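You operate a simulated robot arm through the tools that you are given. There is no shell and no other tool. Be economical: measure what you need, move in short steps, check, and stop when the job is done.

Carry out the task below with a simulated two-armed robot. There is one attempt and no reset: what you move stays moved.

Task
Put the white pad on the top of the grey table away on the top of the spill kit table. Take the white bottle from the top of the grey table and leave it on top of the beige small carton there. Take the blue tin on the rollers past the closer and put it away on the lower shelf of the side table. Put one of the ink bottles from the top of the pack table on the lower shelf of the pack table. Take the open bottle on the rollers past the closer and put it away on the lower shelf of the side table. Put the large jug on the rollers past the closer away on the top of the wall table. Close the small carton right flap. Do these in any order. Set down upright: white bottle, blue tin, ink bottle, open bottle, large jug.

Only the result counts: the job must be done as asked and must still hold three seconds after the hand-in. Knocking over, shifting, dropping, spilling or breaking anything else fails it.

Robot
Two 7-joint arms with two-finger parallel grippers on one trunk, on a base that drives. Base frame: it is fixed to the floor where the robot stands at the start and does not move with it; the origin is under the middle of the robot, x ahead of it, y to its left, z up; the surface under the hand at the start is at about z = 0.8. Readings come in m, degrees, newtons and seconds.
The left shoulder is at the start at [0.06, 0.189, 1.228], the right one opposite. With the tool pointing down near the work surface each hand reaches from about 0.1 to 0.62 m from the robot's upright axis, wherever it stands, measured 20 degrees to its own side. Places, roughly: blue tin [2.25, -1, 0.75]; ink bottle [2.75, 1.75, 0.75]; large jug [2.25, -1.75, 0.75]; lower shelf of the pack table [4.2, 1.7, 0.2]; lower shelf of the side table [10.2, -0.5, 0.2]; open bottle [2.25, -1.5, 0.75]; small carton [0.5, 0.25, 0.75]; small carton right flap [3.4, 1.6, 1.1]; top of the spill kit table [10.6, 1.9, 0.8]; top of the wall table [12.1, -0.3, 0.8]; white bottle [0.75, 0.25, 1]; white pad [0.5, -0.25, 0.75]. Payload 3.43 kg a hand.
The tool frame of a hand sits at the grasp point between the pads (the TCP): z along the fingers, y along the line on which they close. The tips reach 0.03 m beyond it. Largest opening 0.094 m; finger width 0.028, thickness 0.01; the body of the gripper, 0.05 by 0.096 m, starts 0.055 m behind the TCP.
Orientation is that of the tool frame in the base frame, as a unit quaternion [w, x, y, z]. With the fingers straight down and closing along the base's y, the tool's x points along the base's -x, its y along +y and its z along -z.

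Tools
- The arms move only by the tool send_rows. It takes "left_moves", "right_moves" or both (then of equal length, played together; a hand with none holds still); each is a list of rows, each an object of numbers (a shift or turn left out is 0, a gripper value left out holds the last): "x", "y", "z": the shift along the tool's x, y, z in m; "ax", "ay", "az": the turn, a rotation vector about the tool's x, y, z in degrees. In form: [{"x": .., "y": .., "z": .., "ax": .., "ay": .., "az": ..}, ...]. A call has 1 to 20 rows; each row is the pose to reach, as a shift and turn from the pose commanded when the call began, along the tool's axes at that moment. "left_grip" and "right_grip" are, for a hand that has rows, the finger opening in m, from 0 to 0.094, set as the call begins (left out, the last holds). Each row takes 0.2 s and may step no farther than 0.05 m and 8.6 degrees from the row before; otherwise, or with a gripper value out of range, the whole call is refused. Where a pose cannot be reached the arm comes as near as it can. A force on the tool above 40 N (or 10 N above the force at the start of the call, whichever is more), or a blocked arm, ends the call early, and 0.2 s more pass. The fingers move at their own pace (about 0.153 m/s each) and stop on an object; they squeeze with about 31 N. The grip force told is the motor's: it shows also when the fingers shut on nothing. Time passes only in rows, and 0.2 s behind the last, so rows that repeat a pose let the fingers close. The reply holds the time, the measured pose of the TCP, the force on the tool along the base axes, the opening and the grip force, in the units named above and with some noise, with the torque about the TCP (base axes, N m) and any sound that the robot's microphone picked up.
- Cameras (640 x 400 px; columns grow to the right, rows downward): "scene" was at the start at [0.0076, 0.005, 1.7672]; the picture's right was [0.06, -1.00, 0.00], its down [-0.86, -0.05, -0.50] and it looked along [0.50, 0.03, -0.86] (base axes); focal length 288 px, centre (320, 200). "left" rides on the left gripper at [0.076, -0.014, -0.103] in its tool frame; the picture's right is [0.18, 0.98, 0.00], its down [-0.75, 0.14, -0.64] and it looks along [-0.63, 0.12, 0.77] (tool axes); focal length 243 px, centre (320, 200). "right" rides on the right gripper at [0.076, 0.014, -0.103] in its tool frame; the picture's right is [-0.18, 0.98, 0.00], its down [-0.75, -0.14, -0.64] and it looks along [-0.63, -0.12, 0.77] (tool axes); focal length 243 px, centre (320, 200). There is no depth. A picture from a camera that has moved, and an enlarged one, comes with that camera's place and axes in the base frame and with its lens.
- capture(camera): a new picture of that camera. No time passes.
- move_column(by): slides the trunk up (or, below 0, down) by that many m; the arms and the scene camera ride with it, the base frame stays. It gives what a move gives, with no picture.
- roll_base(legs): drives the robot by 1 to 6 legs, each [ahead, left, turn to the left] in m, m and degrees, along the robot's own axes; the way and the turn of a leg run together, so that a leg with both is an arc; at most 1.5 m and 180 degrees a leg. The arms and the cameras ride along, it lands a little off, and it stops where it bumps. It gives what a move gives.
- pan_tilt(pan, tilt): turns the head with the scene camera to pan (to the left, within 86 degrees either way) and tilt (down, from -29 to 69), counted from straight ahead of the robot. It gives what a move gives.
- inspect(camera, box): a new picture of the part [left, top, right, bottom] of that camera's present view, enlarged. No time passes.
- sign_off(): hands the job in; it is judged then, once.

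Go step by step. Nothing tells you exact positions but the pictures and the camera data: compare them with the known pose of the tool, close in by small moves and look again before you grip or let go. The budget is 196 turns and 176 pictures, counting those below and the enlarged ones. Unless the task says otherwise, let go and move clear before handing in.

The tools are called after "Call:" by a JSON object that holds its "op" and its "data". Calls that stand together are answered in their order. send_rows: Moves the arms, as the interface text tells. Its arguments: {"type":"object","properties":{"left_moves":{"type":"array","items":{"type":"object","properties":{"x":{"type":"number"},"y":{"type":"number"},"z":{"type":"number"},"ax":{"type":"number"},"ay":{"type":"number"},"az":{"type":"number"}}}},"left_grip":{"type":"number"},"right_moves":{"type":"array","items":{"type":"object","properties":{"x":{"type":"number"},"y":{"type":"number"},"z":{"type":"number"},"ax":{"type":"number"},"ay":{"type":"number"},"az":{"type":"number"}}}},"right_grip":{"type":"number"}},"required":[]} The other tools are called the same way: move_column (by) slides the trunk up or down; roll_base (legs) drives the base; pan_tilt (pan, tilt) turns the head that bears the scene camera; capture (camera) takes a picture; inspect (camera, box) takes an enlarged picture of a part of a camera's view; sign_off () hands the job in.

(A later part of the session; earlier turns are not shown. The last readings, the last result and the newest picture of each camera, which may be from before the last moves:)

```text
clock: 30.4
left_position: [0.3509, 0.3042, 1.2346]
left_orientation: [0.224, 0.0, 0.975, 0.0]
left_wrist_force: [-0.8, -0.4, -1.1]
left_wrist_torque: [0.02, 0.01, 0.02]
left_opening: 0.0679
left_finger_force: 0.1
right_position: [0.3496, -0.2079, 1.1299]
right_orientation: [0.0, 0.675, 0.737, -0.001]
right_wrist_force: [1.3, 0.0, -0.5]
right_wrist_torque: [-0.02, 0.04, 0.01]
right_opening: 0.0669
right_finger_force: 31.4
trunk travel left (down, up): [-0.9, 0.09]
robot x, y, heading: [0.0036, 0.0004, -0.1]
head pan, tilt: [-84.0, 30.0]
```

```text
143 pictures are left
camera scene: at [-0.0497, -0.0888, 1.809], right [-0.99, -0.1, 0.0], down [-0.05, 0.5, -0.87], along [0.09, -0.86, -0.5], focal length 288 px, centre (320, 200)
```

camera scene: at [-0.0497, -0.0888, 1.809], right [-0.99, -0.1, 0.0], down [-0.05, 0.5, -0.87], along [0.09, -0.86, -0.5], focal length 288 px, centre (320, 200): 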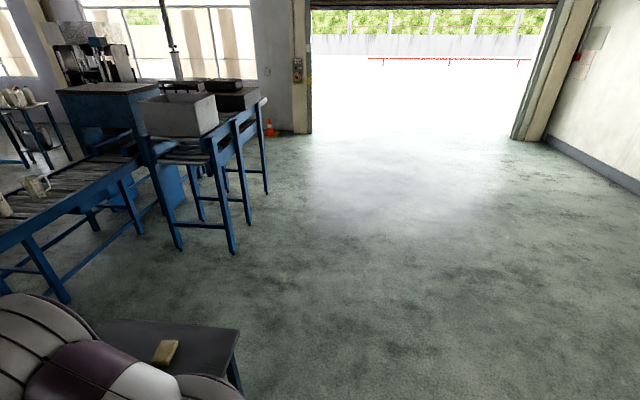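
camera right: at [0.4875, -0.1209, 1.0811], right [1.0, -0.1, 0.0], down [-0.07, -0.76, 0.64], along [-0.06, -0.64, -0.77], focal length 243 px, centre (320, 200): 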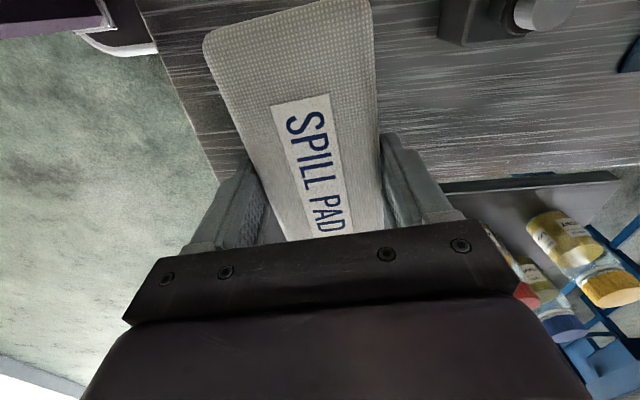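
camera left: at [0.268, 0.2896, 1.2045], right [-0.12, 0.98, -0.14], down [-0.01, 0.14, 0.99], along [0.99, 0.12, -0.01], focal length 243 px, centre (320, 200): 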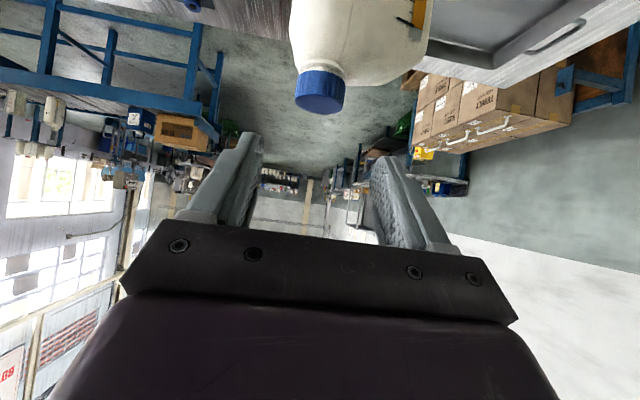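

Right side is open: I back off, strafe right past the dark side table, and go forward toward the rollers. First leg in parts.

Call:
{"op": "roll_base", "data": {"legs": [[-0.45, 0, 0], [0, -1.42, 0]]}}

Call:
{"op": "pan_tilt", "data": {"pan": 0, "tilt": 30}}

Call:
{"op": "capture", "data": {"camera": "scene"}}

```text
clock: 39.7
left_position: [-0.0932, -1.0875, 1.2353]
left_orientation: [0.225, -0.014, 0.974, 0.003]
left_wrist_force: [-0.1, -0.1, 1.0]
left_wrist_torque: [-0.02, -0.04, -0.02]
left_opening: 0.0684
left_finger_force: 0.0
right_position: [-0.081, -1.6004, 1.1301]
right_orientation: [0.0, 0.666, 0.746, 0.0]
right_wrist_force: [-0.4, 0.1, -1.1]
right_wrist_torque: [-0.02, -0.01, 0.0]
right_opening: 0.0671
right_finger_force: 31.2
trunk travel left (down, up): [-0.9, 0.09]
robot x, y, heading: [-0.4354, -1.4024, 1.4]
head pan, tilt: [-84.0, 30.0]
```

```text
clock: 41.3
left_position: [-0.0933, -1.0876, 1.2342]
left_orientation: [0.224, -0.014, 0.974, 0.003]
left_wrist_force: [0.1, -0.2, -1.4]
left_wrist_torque: [0.02, -0.01, 0.02]
left_opening: 0.0679
left_finger_force: 0.1
right_position: [-0.0817, -1.5999, 1.1299]
right_orientation: [0.0, 0.665, 0.746, -0.001]
right_wrist_force: [0.0, -0.9, -1.1]
right_wrist_torque: [-0.01, -0.02, 0.02]
right_opening: 0.0672
right_finger_force: 30.8
trunk travel left (down, up): [-0.9, 0.09]
robot x, y, heading: [-0.4362, -1.4041, 1.8]
head pan, tilt: [0.0, 30.0]
```

```text
142 pictures are left
camera scene: at [-0.4045, -1.3995, 1.809], right [0.03, -1.0, 0.0], down [-0.5, -0.01, -0.87], along [0.87, 0.02, -0.5], focal length 288 px, centre (320, 200)
```

scene: 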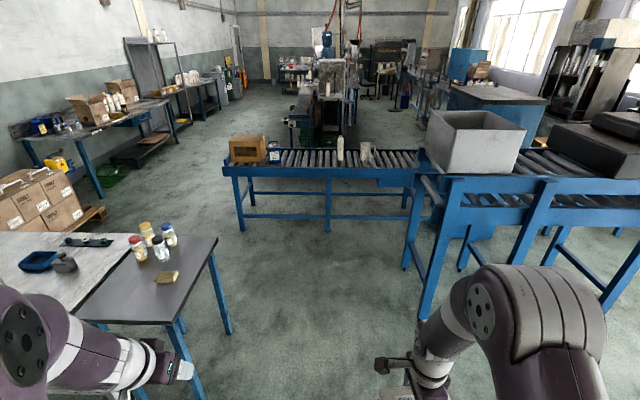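

Call:
{"op": "roll_base", "data": {"legs": [[0, 0, -1.8], [1.3, -0.03, 0], [0.6, 0, 0]]}}

Call:
{"op": "pan_tilt", "data": {"pan": 0, "tilt": 50}}

Call:
{"op": "capture", "data": {"camera": "scene"}}

```text
clock: 51.2
left_position: [1.8117, -1.1504, 1.2335]
left_orientation: [0.225, 0.006, 0.974, -0.002]
left_wrist_force: [-0.2, -0.4, -1.4]
left_wrist_torque: [0.03, 0.0, -0.01]
left_opening: 0.068
left_finger_force: 0.0
right_position: [1.8024, -1.6634, 1.1307]
right_orientation: [-0.001, 0.68, 0.733, 0.0]
right_wrist_force: [0.4, 0.5, -1.3]
right_wrist_torque: [-0.04, -0.03, 0.01]
right_opening: 0.0672
right_finger_force: 30.7
trunk travel left (down, up): [-0.9, 0.09]
robot x, y, heading: [1.4541, -1.4517, -0.7]
head pan, tilt: [0.0, 30.0]
```

```text
clock: 52.0
left_position: [1.8125, -1.1516, 1.2333]
left_orientation: [0.224, 0.006, 0.974, -0.001]
left_wrist_force: [0.0, 1.0, -0.4]
left_wrist_torque: [-0.01, -0.01, 0.02]
left_opening: 0.0681
left_finger_force: 0.1
right_position: [1.8041, -1.6638, 1.1307]
right_orientation: [0.0, 0.68, 0.733, 0.001]
right_wrist_force: [-0.2, -0.3, -0.5]
right_wrist_torque: [0.0, -0.03, -0.02]
right_opening: 0.0673
right_finger_force: 31.3
trunk travel left (down, up): [-0.9, 0.09]
robot x, y, heading: [1.4504, -1.4523, -0.6]
head pan, tilt: [0.0, 50.0]
```

```text
141 pictures are left
camera scene: at [1.4754, -1.4498, 1.7795], right [-0.01, -1.0, 0.0], down [-0.77, 0.01, -0.64], along [0.64, -0.01, -0.77], focal length 288 px, centre (320, 200)
```

scene: 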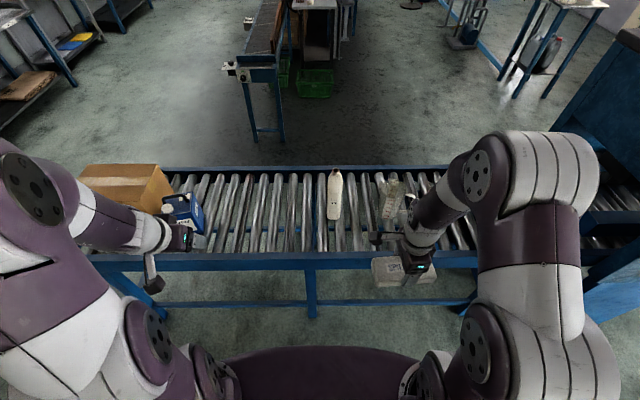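

Call:
{"op": "inspect", "data": {"camera": "scene", "box": [290, 150, 450, 250]}}

Call:
{"op": "inspect", "data": {"camera": "scene", "box": [70, 150, 230, 250]}}

```text
4.00 times, centred on (370, 200) of scene
camera zoom: at [1.4754, -1.4498, 1.7795], right [-0.01, -1.0, 0.0], down [-0.77, 0.01, -0.64], along [0.64, -0.01, -0.77], focal length 1152 px, centre (120, 200)
```

zoom: 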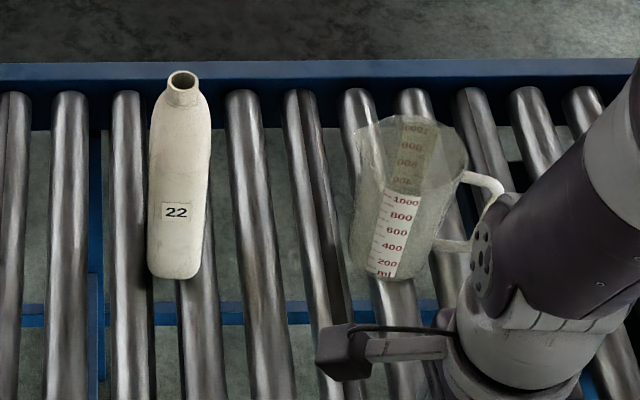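

```text
4.00 times, centred on (150, 200) of scene
camera zoom: at [1.4754, -1.4498, 1.7795], right [-0.01, -1.0, 0.0], down [-0.77, 0.01, -0.64], along [0.64, -0.01, -0.77], focal length 1152 px, centre (1000, 200)
```

zoom: 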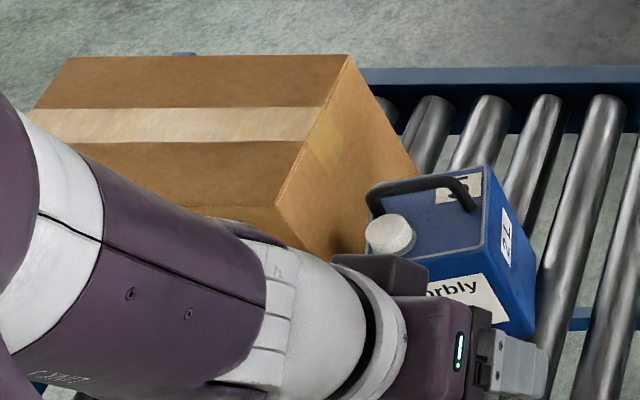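

The rollers hold the blue tin (left, near [2.2,-0.92]), open bottle "22" ([2.23,-1.52]) and a measuring jug ([2.24,-1.77]). This trip I take the tin with the left hand; shift the base left to line up.

Call:
{"op": "roll_base", "data": {"legs": [[0, 0.3, 0.6]]}}

Call:
{"op": "capture", "data": {"camera": "scene"}}

Call:
{"op": "capture", "data": {"camera": "left"}}

```text
clock: 54.0
left_position: [1.8122, -0.8482, 1.2357]
left_orientation: [0.225, 0.002, 0.974, 0.001]
left_wrist_force: [-0.4, 0.7, 0.1]
left_wrist_torque: [0.02, 0.0, 0.01]
left_opening: 0.0682
left_finger_force: 0.2
right_position: [1.8065, -1.3585, 1.1303]
right_orientation: [0.0, 0.678, 0.735, 0.001]
right_wrist_force: [-0.9, -0.5, -0.8]
right_wrist_torque: [0.01, 0.02, 0.02]
right_opening: 0.067
right_finger_force: 30.5
trunk travel left (down, up): [-0.9, 0.09]
robot x, y, heading: [1.4627, -1.1512, -0.6]
head pan, tilt: [0.0, 50.0]
```

```text
138 pictures are left
camera scene: at [1.4772, -1.1494, 1.7794], right [0.0, -1.0, 0.0], down [-0.77, 0.0, -0.64], along [0.64, 0.0, -0.77], focal length 288 px, centre (320, 200)
```

scene: 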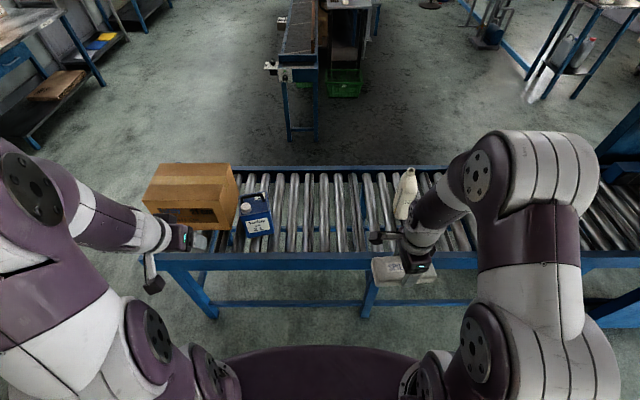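

```text
137 pictures are left
camera left: at [1.6978, -0.8615, 1.294], right [-0.16, 0.98, -0.08], down [0.4, 0.14, 0.91], along [0.9, 0.11, -0.41], focal length 243 px, centre (320, 200)
```

left: 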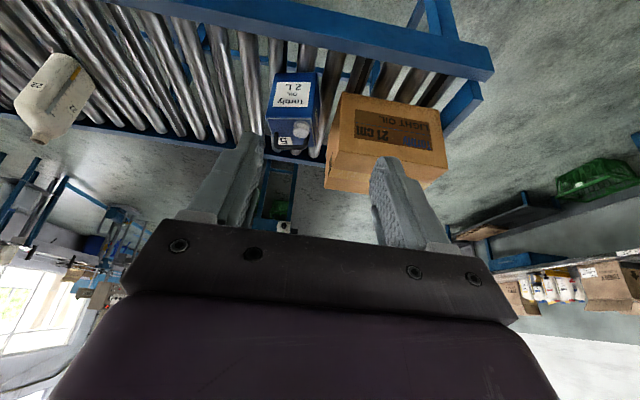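

Call:
{"op": "inspect", "data": {"camera": "scene", "box": [215, 170, 295, 250]}}

Call:
{"op": "inspect", "data": {"camera": "left", "box": [240, 50, 360, 170]}}

```text
5.00 times, centred on (255, 210) of scene
camera zoom: at [1.4772, -1.1494, 1.7794], right [0.0, -1.0, 0.0], down [-0.77, 0.0, -0.64], along [0.64, 0.0, -0.77], focal length 1440 px, centre (645, 150)
```

zoom: 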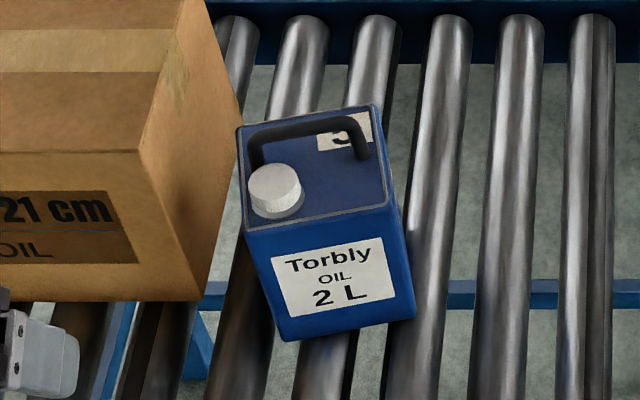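

```text
3.33 times, centred on (300, 110) of left
camera zoom: at [1.6978, -0.8615, 1.294], right [-0.16, 0.98, -0.08], down [0.4, 0.14, 0.91], along [0.9, 0.11, -0.41], focal length 809 px, centre (387, 500)
```

zoom: 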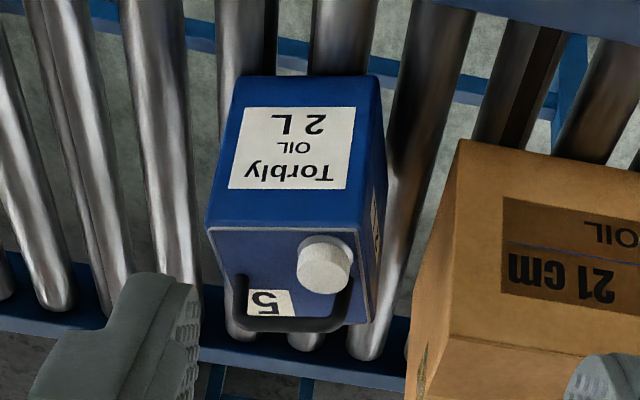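

The tin is a 2 L can with a centred bar handle near [2.19, -0.89, 0.945]; body too wide, so I'll grip the handle from above. I move the base closer and orient the left hand.

Call:
{"op": "roll_base", "data": {"legs": [[0.17, 0.02, 0.6]]}}

Call:
{"op": "send_rows", "data": {"left_moves": [{"ay": 8}, {"ay": 16}, {"ay": 24}, {"ay": 26}], "left_grip": 0.05}}

Call:
{"op": "send_rows", "data": {"left_moves": [{"az": -8.2}, {"az": -16.4}, {"az": -24.6}, {"az": -32.8}, {"az": -41}, {"az": -49.2}, {"az": -57.4}, {"az": -65.6}, {"az": -73.8}, {"az": -82}, {"az": -90}, {"az": -97}, {"az": -103}]}}

Call:
{"op": "capture", "data": {"camera": "left"}}

Call:
{"op": "inspect", "data": {"camera": "scene", "box": [160, 180, 320, 280]}}

```text
clock: 55.5
left_position: [1.9782, -0.8218, 1.2366]
left_orientation: [0.226, -0.003, 0.974, 0.0]
left_wrist_force: [-0.1, 0.8, -0.3]
left_wrist_torque: [0.04, -0.05, -0.01]
left_opening: 0.0679
left_finger_force: 0.0
right_position: [1.9782, -1.334, 1.1321]
right_orientation: [0.0, 0.674, 0.739, 0.001]
right_wrist_force: [0.1, -0.6, -0.2]
right_wrist_torque: [0.03, -0.04, 0.0]
right_opening: 0.0673
right_finger_force: 31.1
trunk travel left (down, up): [-0.9, 0.09]
robot x, y, heading: [1.6315, -1.1287, 0.3]
head pan, tilt: [0.0, 50.0]
```

```text
clock: 56.5
left_position: [1.9819, -0.8222, 1.2342]
left_orientation: [-0.001, -0.002, 1.0, 0.0]
left_wrist_force: [0.6, -0.6, -0.2]
left_wrist_torque: [-0.01, 0.03, -0.03]
left_opening: 0.0499
left_finger_force: 0.0
right_position: [1.9806, -1.3345, 1.1304]
right_orientation: [-0.001, 0.674, 0.739, 0.0]
right_wrist_force: [0.2, 0.2, -0.3]
right_wrist_torque: [0.01, 0.0, 0.03]
right_opening: 0.067
right_finger_force: 31.1
trunk travel left (down, up): [-0.9, 0.09]
robot x, y, heading: [1.6314, -1.129, 0.4]
head pan, tilt: [0.0, 50.0]
```

```text
clock: 59.3
left_position: [1.9804, -0.8224, 1.2351]
left_orientation: [0.001, 0.785, -0.62, 0.0]
left_wrist_force: [-0.3, -1.3, 0.2]
left_wrist_torque: [0.01, 0.02, 0.01]
left_opening: 0.05
left_finger_force: 0.0
right_position: [1.9811, -1.3345, 1.1307]
right_orientation: [0.0, 0.674, 0.739, 0.0]
right_wrist_force: [-0.7, -0.2, -0.9]
right_wrist_torque: [-0.01, -0.03, 0.0]
right_opening: 0.067
right_finger_force: 31.1
trunk travel left (down, up): [-0.9, 0.09]
robot x, y, heading: [1.6332, -1.1259, 0.0]
head pan, tilt: [0.0, 50.0]
```

```text
134 pictures are left
camera left: at [2.0119, -0.8931, 1.3371], right [-0.91, -0.41, 0.0], down [-0.31, 0.7, 0.64], along [-0.26, 0.59, -0.77], focal length 243 px, centre (320, 200)
```

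left: 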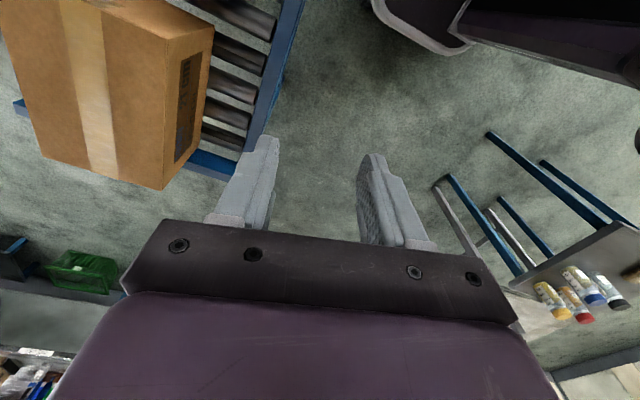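

```text
4.00 times, centred on (240, 230) of scene
camera zoom: at [1.6496, -1.1268, 1.7794], right [0.01, -1.0, 0.0], down [-0.77, 0.0, -0.64], along [0.64, 0.0, -0.77], focal length 1152 px, centre (640, 80)
```

zoom: 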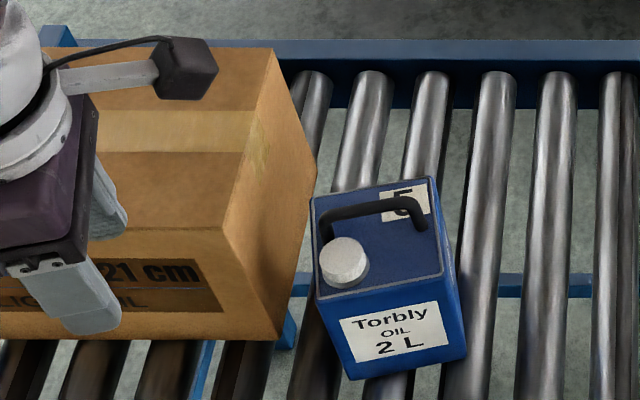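

Call:
{"op": "send_rows", "data": {"left_moves": [{"x": 0.022, "y": -0.032, "z": 0.0}, {"x": 0.044, "y": -0.064, "z": 0.02}, {"x": 0.066, "y": -0.096, "z": 0.05}, {"x": 0.088, "y": -0.128, "z": 0.08}, {"x": 0.11, "y": -0.16, "z": 0.11}, {"x": 0.129, "y": -0.191, "z": 0.14}, {"x": 0.129, "y": -0.191, "z": 0.165}]}}

Call:
{"op": "capture", "data": {"camera": "left"}}

Call:
{"op": "inspect", "data": {"camera": "scene", "box": [200, 170, 320, 260]}}

```text
clock: 60.9
left_position: [2.1976, -0.906, 1.0675]
left_orientation: [0.0, 0.784, -0.62, 0.001]
left_wrist_force: [-0.3, 0.3, 0.2]
left_wrist_torque: [-0.02, 0.0, 0.0]
left_opening: 0.0499
left_finger_force: 0.1
right_position: [1.982, -1.3343, 1.1301]
right_orientation: [0.0, 0.674, 0.739, 0.0]
right_wrist_force: [0.2, 0.0, -0.8]
right_wrist_torque: [-0.02, -0.02, -0.04]
right_opening: 0.0673
right_finger_force: 31.2
trunk travel left (down, up): [-0.9, 0.09]
robot x, y, heading: [1.6289, -1.1277, 0.1]
head pan, tilt: [0.0, 50.0]
```

```text
132 pictures are left
camera left: at [2.2276, -0.9765, 1.1714], right [-0.91, -0.41, 0.0], down [-0.31, 0.7, 0.64], along [-0.26, 0.59, -0.77], focal length 243 px, centre (320, 200)
```

left: 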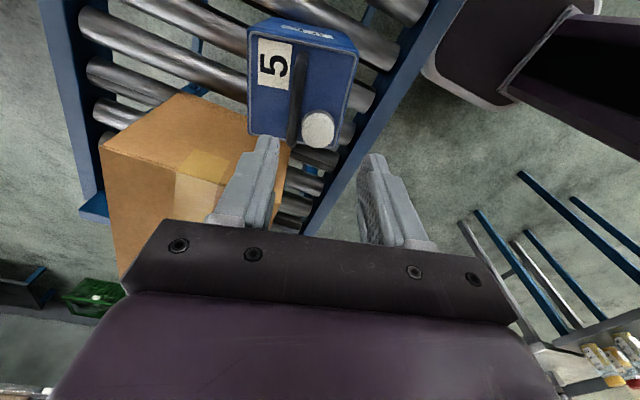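

```text
4.44 times, centred on (260, 215) of scene
camera zoom: at [1.6496, -1.1265, 1.7795], right [0.01, -1.0, 0.0], down [-0.77, 0.0, -0.64], along [0.64, 0.0, -0.77], focal length 1280 px, centre (587, 133)
```

zoom: 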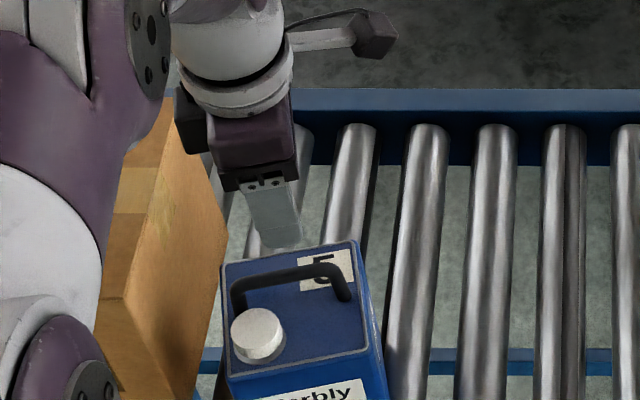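

Triangulating from both cameras, the bar is at about [2.219, -0.892, 0.913]. I correct and descend part way, then check.

Call:
{"op": "send_rows", "data": {"left_moves": [{"x": -0.0015, "y": -0.024, "z": 0.02, "az": -3.5}, {"x": -0.0015, "y": -0.024, "z": 0.06, "az": -3.5}, {"x": -0.0015, "y": -0.024, "z": 0.09, "az": -3.5}, {"x": -0.0015, "y": -0.024, "z": 0.09, "az": -3.5}]}}

Call:
{"op": "capture", "data": {"camera": "left"}}

Call:
{"op": "inspect", "data": {"camera": "scene", "box": [200, 170, 320, 260]}}

```text
clock: 61.9
left_position: [2.22, -0.8979, 0.9777]
left_orientation: [0.001, 0.803, -0.596, -0.001]
left_wrist_force: [-0.2, 0.0, 0.0]
left_wrist_torque: [0.01, 0.01, 0.02]
left_opening: 0.0502
left_finger_force: 0.0
right_position: [1.9836, -1.3341, 1.1282]
right_orientation: [-0.001, 0.673, 0.739, -0.001]
right_wrist_force: [-0.6, 1.0, -0.3]
right_wrist_torque: [0.02, -0.01, -0.01]
right_opening: 0.0669
right_finger_force: 31.2
trunk travel left (down, up): [-0.9, 0.09]
robot x, y, heading: [1.6329, -1.1272, 0.4]
head pan, tilt: [0.0, 50.0]
```

```text
130 pictures are left
camera left: at [2.2549, -0.9666, 1.0801], right [-0.89, -0.46, 0.0], down [-0.35, 0.68, 0.64], along [-0.3, 0.57, -0.77], focal length 243 px, centre (320, 200)
```

left: 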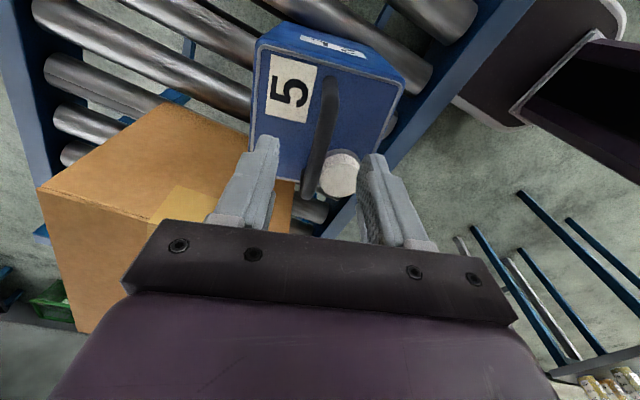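

```text
4.44 times, centred on (260, 215) of scene
camera zoom: at [1.6502, -1.1268, 1.7794], right [0.01, -1.0, 0.0], down [-0.77, 0.0, -0.64], along [0.64, 0.0, -0.77], focal length 1280 px, centre (587, 133)
```

zoom: 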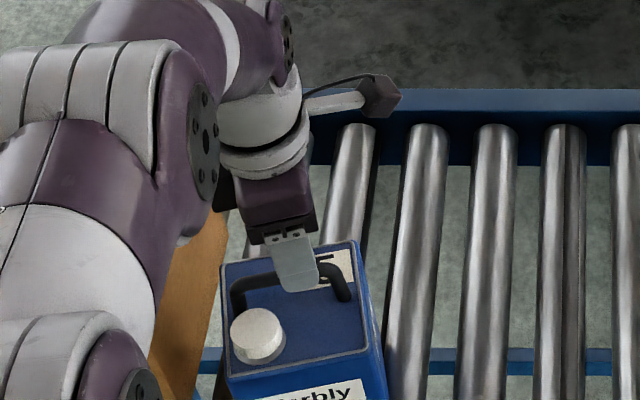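

Call:
{"op": "send_rows", "data": {"left_moves": [{"x": 0.004, "z": 0.02}, {"x": 0.004, "z": 0.04}, {"x": 0.004, "z": 0.055}, {"x": 0.004, "z": 0.062}]}}

Call:
{"op": "capture", "data": {"camera": "left"}}

Call:
{"op": "inspect", "data": {"camera": "scene", "box": [200, 170, 320, 260]}}

```text
clock: 62.9
left_position: [2.2215, -0.901, 0.9177]
left_orientation: [0.0, 0.803, -0.596, 0.0]
left_wrist_force: [0.8, 0.2, 0.5]
left_wrist_torque: [0.02, -0.01, -0.01]
left_opening: 0.0499
left_finger_force: 0.0
right_position: [1.9813, -1.3341, 1.129]
right_orientation: [0.0, 0.674, 0.739, 0.0]
right_wrist_force: [-0.1, 0.5, -1.2]
right_wrist_torque: [0.0, -0.01, 0.0]
right_opening: 0.0669
right_finger_force: 31.1
trunk travel left (down, up): [-0.9, 0.09]
robot x, y, heading: [1.6345, -1.1265, 0.2]
head pan, tilt: [0.0, 50.0]
```

```text
128 pictures are left
camera left: at [2.2559, -0.9693, 1.0203], right [-0.89, -0.46, 0.0], down [-0.35, 0.68, 0.64], along [-0.3, 0.57, -0.77], focal length 243 px, centre (320, 200)
```

left: 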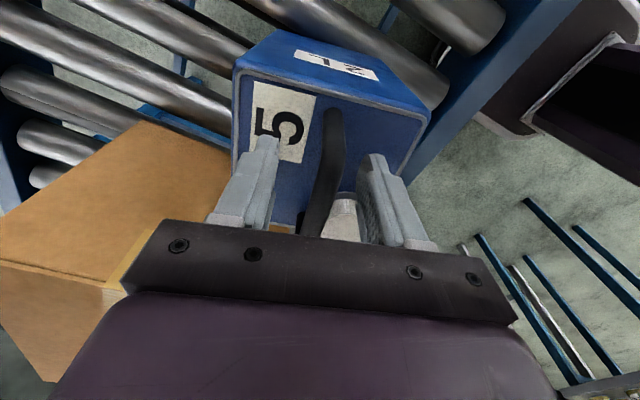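

```text
4.44 times, centred on (260, 215) of scene
camera zoom: at [1.65, -1.1269, 1.7794], right [0.01, -1.0, 0.0], down [-0.77, 0.0, -0.64], along [0.64, 0.0, -0.77], focal length 1280 px, centre (587, 133)
```

zoom: 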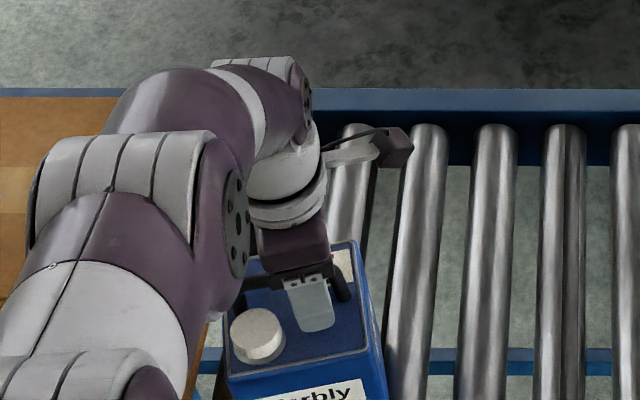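

The handle is between the fingers, cap clear. Close and lift slightly.

Call:
{"op": "send_rows", "data": {"left_moves": [{}, {}, {}], "left_grip": 0.0}}

Call:
{"op": "send_rows", "data": {"left_moves": [{"z": -0.01}, {"z": -0.03}, {"z": -0.05}, {"z": -0.05}]}}

Call:
{"op": "capture", "data": {"camera": "left"}}

Call:
{"op": "inspect", "data": {"camera": "scene", "box": [200, 170, 320, 260]}}

```text
clock: 63.7
left_position: [2.2208, -0.9009, 0.9169]
left_orientation: [0.0, 0.803, -0.596, -0.001]
left_wrist_force: [0.6, -0.3, 0.5]
left_wrist_torque: [0.08, 0.03, -0.4]
left_opening: 0.0166
left_finger_force: 31.0
right_position: [1.9821, -1.3335, 1.1299]
right_orientation: [-0.001, 0.674, 0.739, -0.001]
right_wrist_force: [0.2, 0.0, -0.1]
right_wrist_torque: [-0.02, -0.02, -0.03]
right_opening: 0.0675
right_finger_force: 30.7
trunk travel left (down, up): [-0.9, 0.09]
robot x, y, heading: [1.6311, -1.1313, 0.3]
head pan, tilt: [0.0, 50.0]
```

```text
clock: 64.7
left_position: [2.2246, -0.9008, 0.9662]
left_orientation: [0.002, 0.803, -0.597, -0.002]
left_wrist_force: [0.6, 0.1, -19.1]
left_wrist_torque: [-0.34, -0.1, -0.01]
left_opening: 0.0166
left_finger_force: 30.4
right_position: [1.9841, -1.333, 1.1305]
right_orientation: [0.0, 0.673, 0.739, -0.001]
right_wrist_force: [0.2, 0.6, -0.5]
right_wrist_torque: [0.0, -0.06, -0.02]
right_opening: 0.0671
right_finger_force: 30.7
trunk travel left (down, up): [-0.9, 0.09]
robot x, y, heading: [1.633, -1.1308, 0.6]
head pan, tilt: [0.0, 50.0]
```

```text
126 pictures are left
camera left: at [2.2588, -0.9688, 1.0682], right [-0.89, -0.46, 0.0], down [-0.35, 0.68, 0.64], along [-0.3, 0.57, -0.77], focal length 243 px, centre (320, 200)
```

left: 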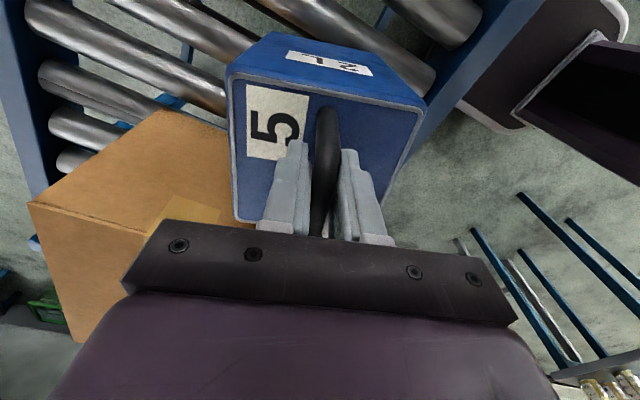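

```text
4.44 times, centred on (260, 215) of scene
camera zoom: at [1.6538, -1.125, 1.7793], right [0.01, -1.0, 0.0], down [-0.77, 0.0, -0.64], along [0.64, 0.0, -0.77], focal length 1280 px, centre (587, 133)
```

zoom: 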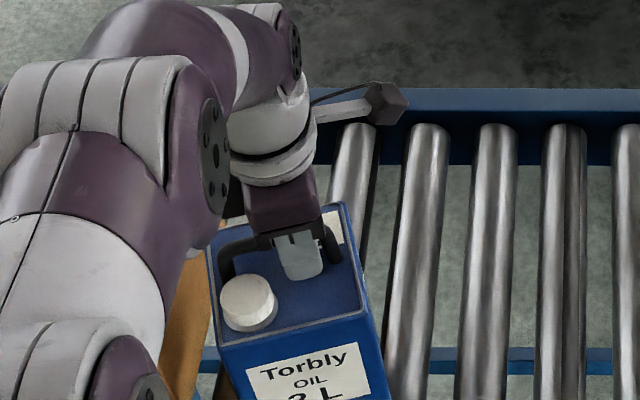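

The tin is held (1.95 kg). I raise it, draw it in close, back off, and go round the rollers' left end into the aisle.

Call:
{"op": "send_rows", "data": {"left_moves": [{"z": -0.04}, {"z": -0.08}, {"z": -0.12}, {"z": -0.16}, {"z": -0.19}, {"z": -0.19, "x": -0.012, "y": 0.04}, {"z": -0.19, "x": -0.024, "y": 0.08}, {"z": -0.19, "x": -0.036, "y": 0.12}, {"z": -0.19, "x": -0.048, "y": 0.16}, {"z": -0.19, "x": -0.06, "y": 0.2}]}}

Call:
{"op": "roll_base", "data": {"legs": [[-0.13, 0, 0]]}}

Call:
{"op": "pan_tilt", "data": {"pan": 40, "tilt": 30}}

Call:
{"op": "capture", "data": {"camera": "scene"}}

```text
clock: 66.9
left_position: [2.0106, -0.9015, 1.1562]
left_orientation: [0.001, 0.803, -0.596, 0.0]
left_wrist_force: [-1.2, -1.3, -21.3]
left_wrist_torque: [-0.36, -0.13, 0.01]
left_opening: 0.0164
left_finger_force: 30.4
left hand out of reach, approached as far as the arm can: row 5
right_position: [1.9814, -1.3329, 1.1317]
right_orientation: [0.001, 0.674, 0.739, 0.0]
right_wrist_force: [-0.2, 0.3, -0.9]
right_wrist_torque: [0.01, -0.01, 0.03]
right_opening: 0.0672
right_finger_force: 31.5
trunk travel left (down, up): [-0.9, 0.09]
robot x, y, heading: [1.6366, -1.128, 0.4]
head pan, tilt: [0.0, 50.0]
```

```text
clock: 68.2
left_position: [1.8869, -0.9009, 1.1548]
left_orientation: [0.001, 0.802, -0.597, -0.001]
left_wrist_force: [5.8, 1.6, -18.8]
left_wrist_torque: [-0.31, -0.07, -0.09]
left_opening: 0.0121
left_finger_force: 31.7
right_position: [1.8554, -1.3341, 1.1287]
right_orientation: [-0.001, 0.674, 0.739, -0.003]
right_wrist_force: [0.8, 0.7, -1.1]
right_wrist_torque: [-0.02, -0.03, 0.0]
right_opening: 0.0671
right_finger_force: 30.7
trunk travel left (down, up): [-0.9, 0.09]
robot x, y, heading: [1.4984, -1.1287, 0.3]
head pan, tilt: [0.0, 50.0]
```

```text
clock: 69.3
left_position: [1.8837, -0.9015, 1.1547]
left_orientation: [-0.001, 0.803, -0.597, 0.0]
left_wrist_force: [-1.4, -0.8, -20.9]
left_wrist_torque: [-0.3, 0.0, 0.03]
left_opening: 0.012
left_finger_force: 31.4
right_position: [1.8519, -1.3337, 1.1289]
right_orientation: [0.0, 0.674, 0.739, -0.001]
right_wrist_force: [-0.3, -0.2, -1.3]
right_wrist_torque: [0.01, 0.03, -0.01]
right_opening: 0.0671
right_finger_force: 30.9
trunk travel left (down, up): [-0.9, 0.09]
robot x, y, heading: [1.4979, -1.1257, 0.4]
head pan, tilt: [40.0, 30.0]
```

```text
124 pictures are left
camera scene: at [1.5128, -1.0683, 1.8088], right [0.65, -0.76, 0.0], down [-0.38, -0.32, -0.86], along [0.66, 0.56, -0.5], focal length 288 px, centre (320, 200)
```

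scene: 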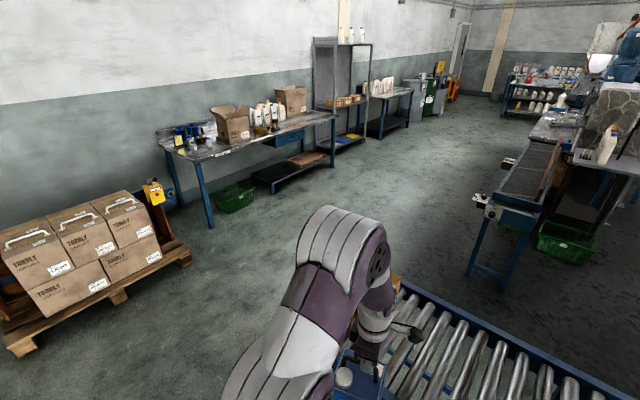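

The grip opening changed slightly, so I check the tin in the hand.

Call:
{"op": "capture", "data": {"camera": "left"}}

Call:
{"op": "pan_tilt", "data": {"pan": 30, "tilt": 55}}

Call:
{"op": "capture", "data": {"camera": "scene"}}

```text
123 pictures are left
camera left: at [1.918, -0.9704, 1.2584], right [-0.89, -0.46, 0.0], down [-0.35, 0.68, 0.64], along [-0.3, 0.57, -0.77], focal length 243 px, centre (320, 200)
```

left: 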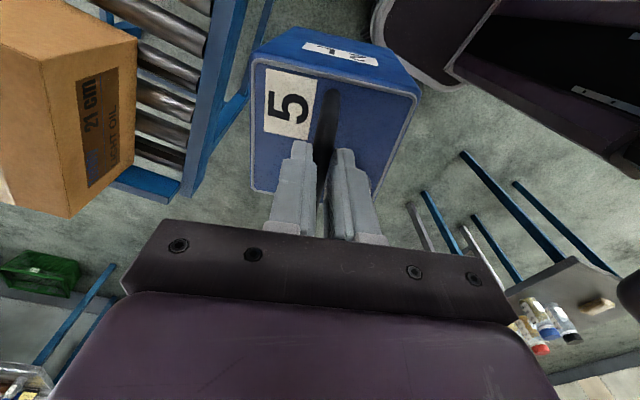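

```text
clock: 70.2
left_position: [1.8831, -0.9011, 1.159]
left_orientation: [-0.003, 0.803, -0.596, 0.003]
left_wrist_force: [-0.1, -0.6, 0.1]
left_wrist_torque: [0.02, 0.0, -0.01]
left_opening: 0.0
left_finger_force: 31.1
right_position: [1.8501, -1.3343, 1.1311]
right_orientation: [0.0, 0.674, 0.739, 0.0]
right_wrist_force: [1.2, -0.2, -0.2]
right_wrist_torque: [0.0, -0.01, -0.01]
right_opening: 0.0672
right_finger_force: 31.2
trunk travel left (down, up): [-0.9, 0.09]
robot x, y, heading: [1.5016, -1.1277, 0.2]
head pan, tilt: [30.0, 55.0]
```

```text
122 pictures are left
camera scene: at [1.5036, -1.0906, 1.7734], right [0.5, -0.86, 0.0], down [-0.71, -0.41, -0.57], along [0.5, 0.29, -0.82], focal length 288 px, centre (320, 200)
```

scene: 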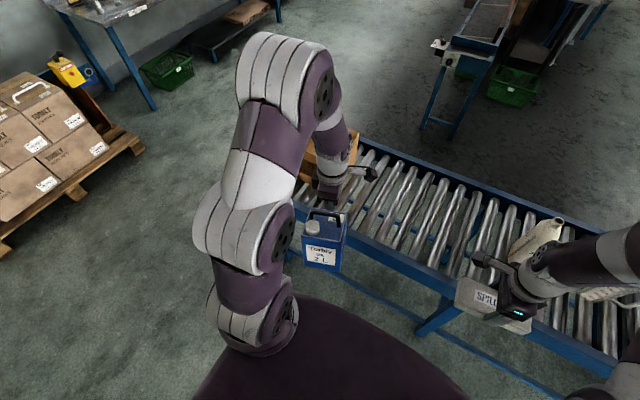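

The handle has slipped out of the fingers; the tin is dropping. I hold still and look where it comes to rest.

Call:
{"op": "send_rows", "data": {"left_moves": [{}, {}, {}, {}, {}]}}

Call:
{"op": "capture", "data": {"camera": "scene"}}

Call:
{"op": "capture", "data": {"camera": "left"}}

```text
clock: 71.4
left_position: [1.882, -0.9016, 1.1567]
left_orientation: [-0.002, 0.803, -0.596, 0.001]
left_wrist_force: [1.4, 0.2, -0.1]
left_wrist_torque: [0.04, 0.0, -0.04]
left_opening: 0.0
left_finger_force: 31.3
right_position: [1.8504, -1.3363, 1.1299]
right_orientation: [0.0, 0.673, 0.739, 0.0]
right_wrist_force: [-0.3, -0.1, -0.6]
right_wrist_torque: [0.0, 0.02, 0.01]
right_opening: 0.0671
right_finger_force: 31.2
trunk travel left (down, up): [-0.9, 0.09]
robot x, y, heading: [1.5003, -1.1293, 0.3]
head pan, tilt: [30.0, 55.0]
```

```text
121 pictures are left
camera scene: at [1.5033, -1.0914, 1.7729], right [0.5, -0.86, 0.0], down [-0.71, -0.41, -0.57], along [0.5, 0.29, -0.82], focal length 288 px, centre (320, 200)
```

scene: 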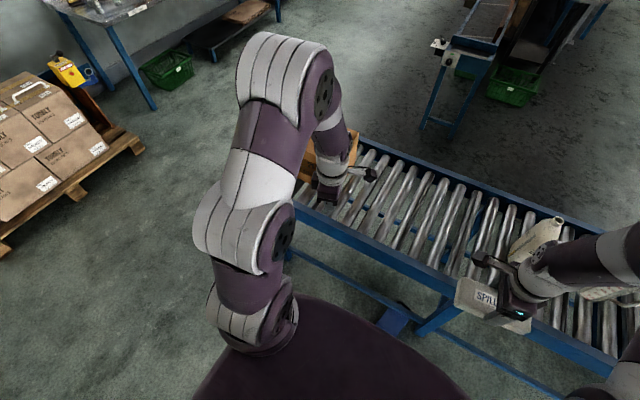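

```text
120 pictures are left
camera left: at [1.9166, -0.971, 1.2597], right [-0.89, -0.46, 0.0], down [-0.35, 0.68, 0.64], along [-0.29, 0.57, -0.77], focal length 243 px, centre (320, 200)
```

left: 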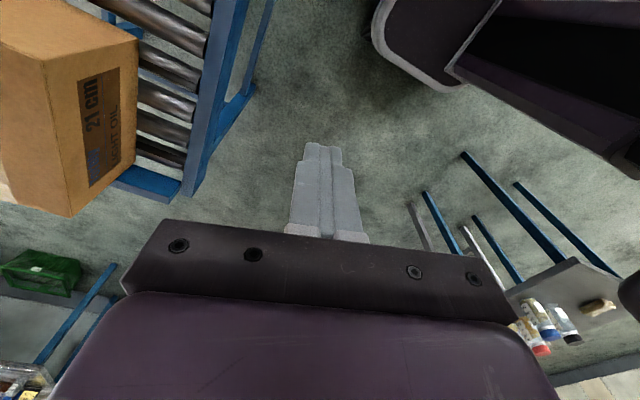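

Call:
{"op": "pan_tilt", "data": {"pan": 0, "tilt": 62}}

Call:
{"op": "capture", "data": {"camera": "scene"}}

```text
clock: 72.3
left_position: [1.8818, -0.9026, 1.1574]
left_orientation: [-0.001, 0.803, -0.595, 0.001]
left_wrist_force: [0.8, -0.3, 0.2]
left_wrist_torque: [0.01, -0.02, -0.05]
left_opening: 0.0001
left_finger_force: 30.8
right_position: [1.8509, -1.3345, 1.129]
right_orientation: [0.0, 0.674, 0.739, 0.0]
right_wrist_force: [0.0, -0.5, -0.2]
right_wrist_torque: [0.01, 0.05, -0.01]
right_opening: 0.0671
right_finger_force: 31.2
trunk travel left (down, up): [-0.9, 0.09]
robot x, y, heading: [1.5, -1.1282, 0.4]
head pan, tilt: [0.0, 62.0]
```

```text
119 pictures are left
camera scene: at [1.5055, -1.1274, 1.7646], right [0.01, -1.0, 0.0], down [-0.88, -0.01, -0.47], along [0.47, 0.0, -0.88], focal length 288 px, centre (320, 200)
```

scene: 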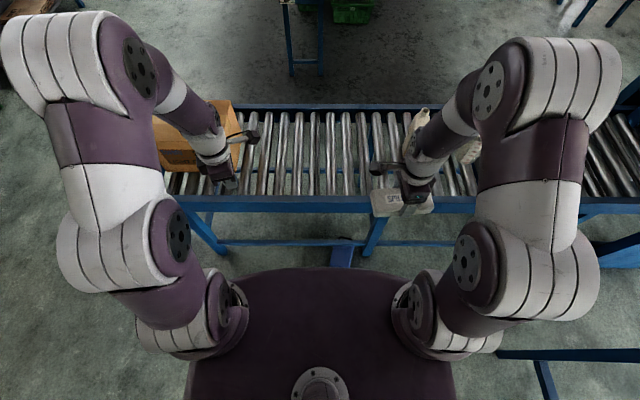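

Call:
{"op": "inspect", "data": {"camera": "scene", "box": [290, 220, 400, 290]}}

Call:
{"op": "capture", "data": {"camera": "right"}}

```text
5.71 times, centred on (345, 255) of scene
camera zoom: at [1.5055, -1.1274, 1.7646], right [0.01, -1.0, 0.0], down [-0.88, -0.01, -0.47], along [0.47, 0.0, -0.88], focal length 1645 px, centre (177, -114)
```

zoom: 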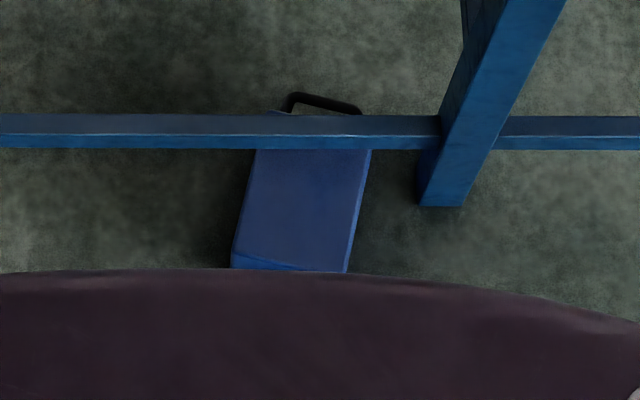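

```text
117 pictures are left
camera right: at [1.8576, -1.2598, 1.2328], right [1.0, -0.09, 0.0], down [-0.07, -0.76, 0.64], along [-0.06, -0.64, -0.77], focal length 243 px, centre (320, 200)
```

right: 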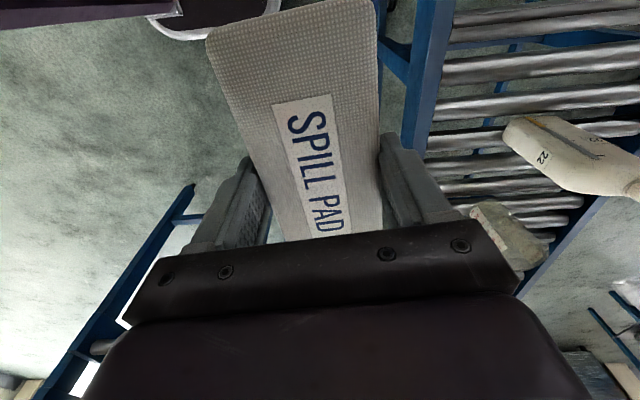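

The tin lies on the floor at about [2.03,-1.26] under the rollers' edge, intact; I'll recover it later with a better hold (finger under the bar). Now I take the open bottle with the left hand on this trip: shift right and look.

Call:
{"op": "roll_base", "data": {"legs": [[0, -0.42, -0.4]]}}

Call:
{"op": "pan_tilt", "data": {"pan": 0, "tilt": 50}}

Call:
{"op": "inspect", "data": {"camera": "scene", "box": [220, 130, 420, 270]}}

Call:
{"op": "capture", "data": {"camera": "left"}}

```text
clock: 74.9
left_position: [1.8845, -1.3246, 1.157]
left_orientation: [-0.001, 0.8, -0.601, 0.002]
left_wrist_force: [0.4, 0.5, -0.1]
left_wrist_torque: [-0.01, -0.04, 0.04]
left_opening: 0.0
left_finger_force: 31.0
right_position: [1.8485, -1.7582, 1.1301]
right_orientation: [0.0, 0.678, 0.735, 0.0]
right_wrist_force: [0.6, -0.4, -0.4]
right_wrist_torque: [-0.05, 0.02, -0.03]
right_opening: 0.067
right_finger_force: 30.7
trunk travel left (down, up): [-0.9, 0.09]
robot x, y, heading: [1.4993, -1.5492, -0.4]
head pan, tilt: [0.0, 62.0]
```

```text
clock: 75.7
left_position: [1.8841, -1.3266, 1.1567]
left_orientation: [-0.001, 0.8, -0.601, 0.001]
left_wrist_force: [0.2, 0.0, -0.4]
left_wrist_torque: [0.02, 0.01, 0.0]
left_opening: 0.0004
left_finger_force: 31.2
right_position: [1.8479, -1.7592, 1.1304]
right_orientation: [0.0, 0.678, 0.736, 0.001]
right_wrist_force: [-0.3, -0.1, -0.2]
right_wrist_torque: [0.01, -0.01, 0.04]
right_opening: 0.067
right_finger_force: 31.1
trunk travel left (down, up): [-0.9, 0.09]
robot x, y, heading: [1.4979, -1.5513, -0.5]
head pan, tilt: [0.0, 50.0]
```

```text
2.86 times, centred on (320, 200) of scene
camera zoom: at [1.5179, -1.5487, 1.7794], right [-0.01, -1.0, 0.0], down [-0.77, 0.0, -0.64], along [0.64, 0.0, -0.77], focal length 823 px, centre (320, 200)
```

zoom: 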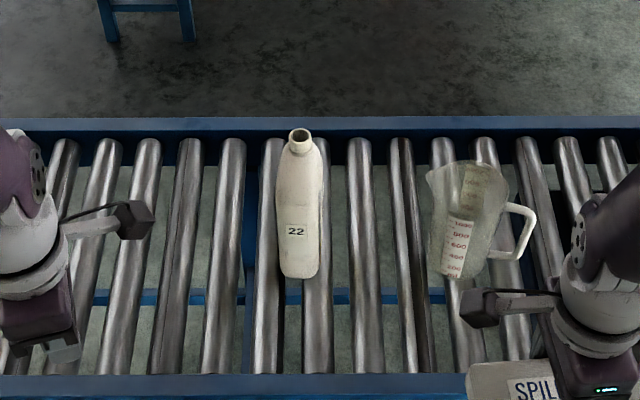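

```text
115 pictures are left
camera left: at [1.9181, -1.3961, 1.2598], right [-0.89, -0.45, 0.0], down [-0.35, 0.68, 0.64], along [-0.29, 0.57, -0.77], focal length 243 px, centre (320, 200)
```

left: 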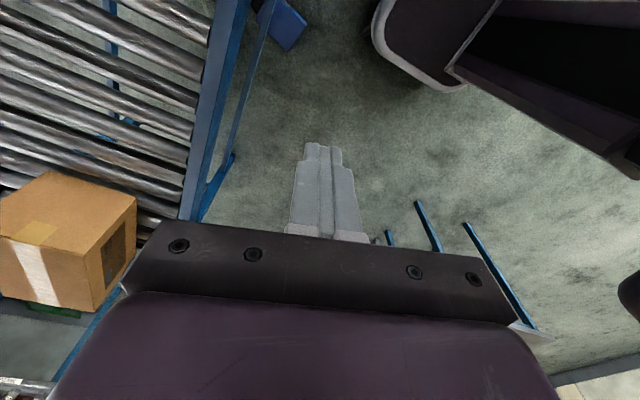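

The open bottle stands near [2.245,-1.515], about 0.07 wide. I'll take it with a horizontal hand, camera on top, which also suits the low shelf. Rotate the left hand first.

Call:
{"op": "send_rows", "data": {"left_moves": [{"az": -8.2}, {"az": -16.4}, {"az": -24.6}, {"az": -32.8}, {"az": -41}, {"az": -49.2}, {"az": -57.4}, {"az": -65.6}, {"az": -73.6}], "left_grip": 0.09}}

Call:
{"op": "send_rows", "data": {"left_moves": [{"ay": 8.2}, {"ay": 16.4}, {"ay": 24.6}, {"ay": 32.8}, {"ay": 41}, {"ay": 49.2}, {"ay": 57.4}, {"ay": 65.6}, {"ay": 73.8}, {"ay": 80}]}}

Call:
{"op": "capture", "data": {"camera": "left"}}

```text
clock: 77.7
left_position: [1.8874, -1.3252, 1.1598]
left_orientation: [0.001, 1.0, -0.023, 0.001]
left_wrist_force: [-0.5, 0.1, 0.3]
left_wrist_torque: [0.0, 0.04, -0.04]
left_opening: 0.0901
left_finger_force: 0.1
left hand out of reach, approached as far as the arm can: row 9
right_position: [1.8485, -1.7594, 1.1302]
right_orientation: [-0.001, 0.677, 0.736, 0.0]
right_wrist_force: [1.6, 0.6, 0.1]
right_wrist_torque: [-0.01, -0.02, -0.03]
right_opening: 0.0671
right_finger_force: 31.1
trunk travel left (down, up): [-0.9, 0.09]
robot x, y, heading: [1.5016, -1.5485, -0.5]
head pan, tilt: [0.0, 50.0]
```

```text
clock: 79.8
left_position: [1.9979, -1.3061, 1.1867]
left_orientation: [0.003, 0.791, -0.002, 0.611]
left_wrist_force: [-0.8, -0.1, -0.1]
left_wrist_torque: [0.0, 0.0, -0.01]
left_opening: 0.0899
left_finger_force: 0.0
left hand out of reach, approached as far as the arm can: row 4, 5, 6, 7, 8, 9, 10
right_position: [1.848, -1.7584, 1.1311]
right_orientation: [0.0, 0.677, 0.736, 0.001]
right_wrist_force: [0.2, 0.1, -0.5]
right_wrist_torque: [0.01, -0.01, 0.02]
right_opening: 0.0674
right_finger_force: 30.9
trunk travel left (down, up): [-0.9, 0.09]
robot x, y, heading: [1.4996, -1.5466, -0.4]
head pan, tilt: [0.0, 50.0]
```

```text
114 pictures are left
camera left: at [1.9161, -1.2912, 1.2879], right [0.04, -0.98, 0.18], down [-0.81, -0.14, -0.57], along [0.58, -0.12, -0.8], focal length 243 px, centre (320, 200)
```

left: 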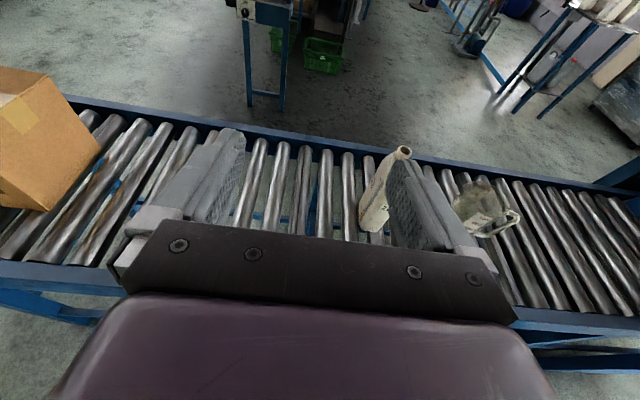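

Camera on top works well. Triangulation puts the bottle body centre near [2.30,-1.517], z 0.727–0.95. Lower the trunk, roll closer, look again.

Call:
{"op": "move_column", "data": {"by": -0.26}}

Call:
{"op": "roll_base", "data": {"legs": [[0.08, 0, 0.4]]}}

Call:
{"op": "capture", "data": {"camera": "left"}}

Call:
{"op": "capture", "data": {"camera": "scene"}}

```text
clock: 82.5
left_position: [1.998, -1.3074, 0.9283]
left_orientation: [0.004, 0.791, -0.004, 0.611]
left_wrist_force: [-0.4, 0.3, 0.5]
left_wrist_torque: [0.02, 0.02, -0.04]
left_opening: 0.09
left_finger_force: 0.1
right_position: [1.8468, -1.7592, 0.8708]
right_orientation: [0.0, 0.677, 0.736, 0.0]
right_wrist_force: [1.0, 0.3, -1.0]
right_wrist_torque: [0.01, -0.03, 0.01]
right_opening: 0.0676
right_finger_force: 31.0
trunk travel left (down, up): [-0.64, 0.35]
robot x, y, heading: [1.5011, -1.5487, -0.2]
head pan, tilt: [0.0, 50.0]
```

```text
clock: 83.6
left_position: [2.0763, -1.303, 0.9273]
left_orientation: [0.0, 0.792, 0.001, 0.611]
left_wrist_force: [0.2, -0.7, 0.2]
left_wrist_torque: [0.01, 0.01, 0.01]
left_opening: 0.09
left_finger_force: 0.1
right_position: [1.9306, -1.7569, 0.8699]
right_orientation: [-0.001, 0.675, 0.737, -0.001]
right_wrist_force: [0.3, -0.8, -0.2]
right_wrist_torque: [-0.01, 0.02, 0.01]
right_opening: 0.0669
right_finger_force: 30.6
trunk travel left (down, up): [-0.64, 0.35]
robot x, y, heading: [1.5814, -1.5512, 0.2]
head pan, tilt: [0.0, 50.0]
```

```text
113 pictures are left
camera left: at [1.9949, -1.2885, 1.0276], right [0.05, -0.98, 0.18], down [-0.81, -0.14, -0.57], along [0.58, -0.12, -0.8], focal length 243 px, centre (320, 200)
```

left: 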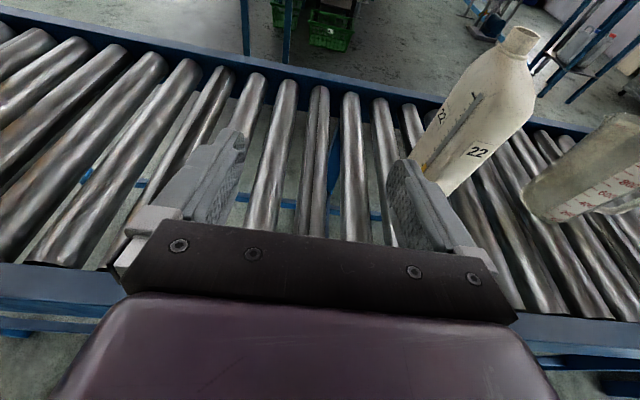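

```text
112 pictures are left
camera scene: at [1.5992, -1.5478, 1.5194], right [0.0, -1.0, 0.0], down [-0.77, 0.0, -0.64], along [0.64, 0.0, -0.77], focal length 288 px, centre (320, 200)
```

scene: 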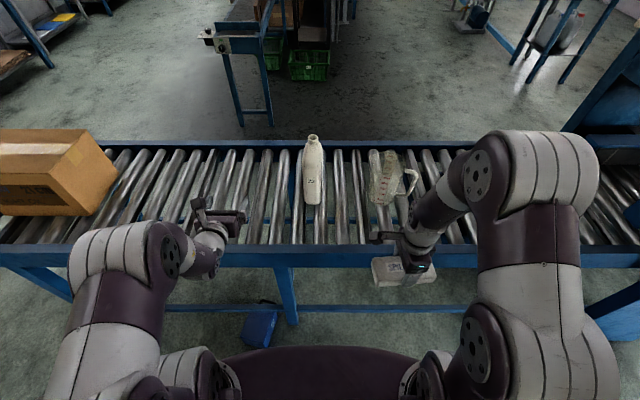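

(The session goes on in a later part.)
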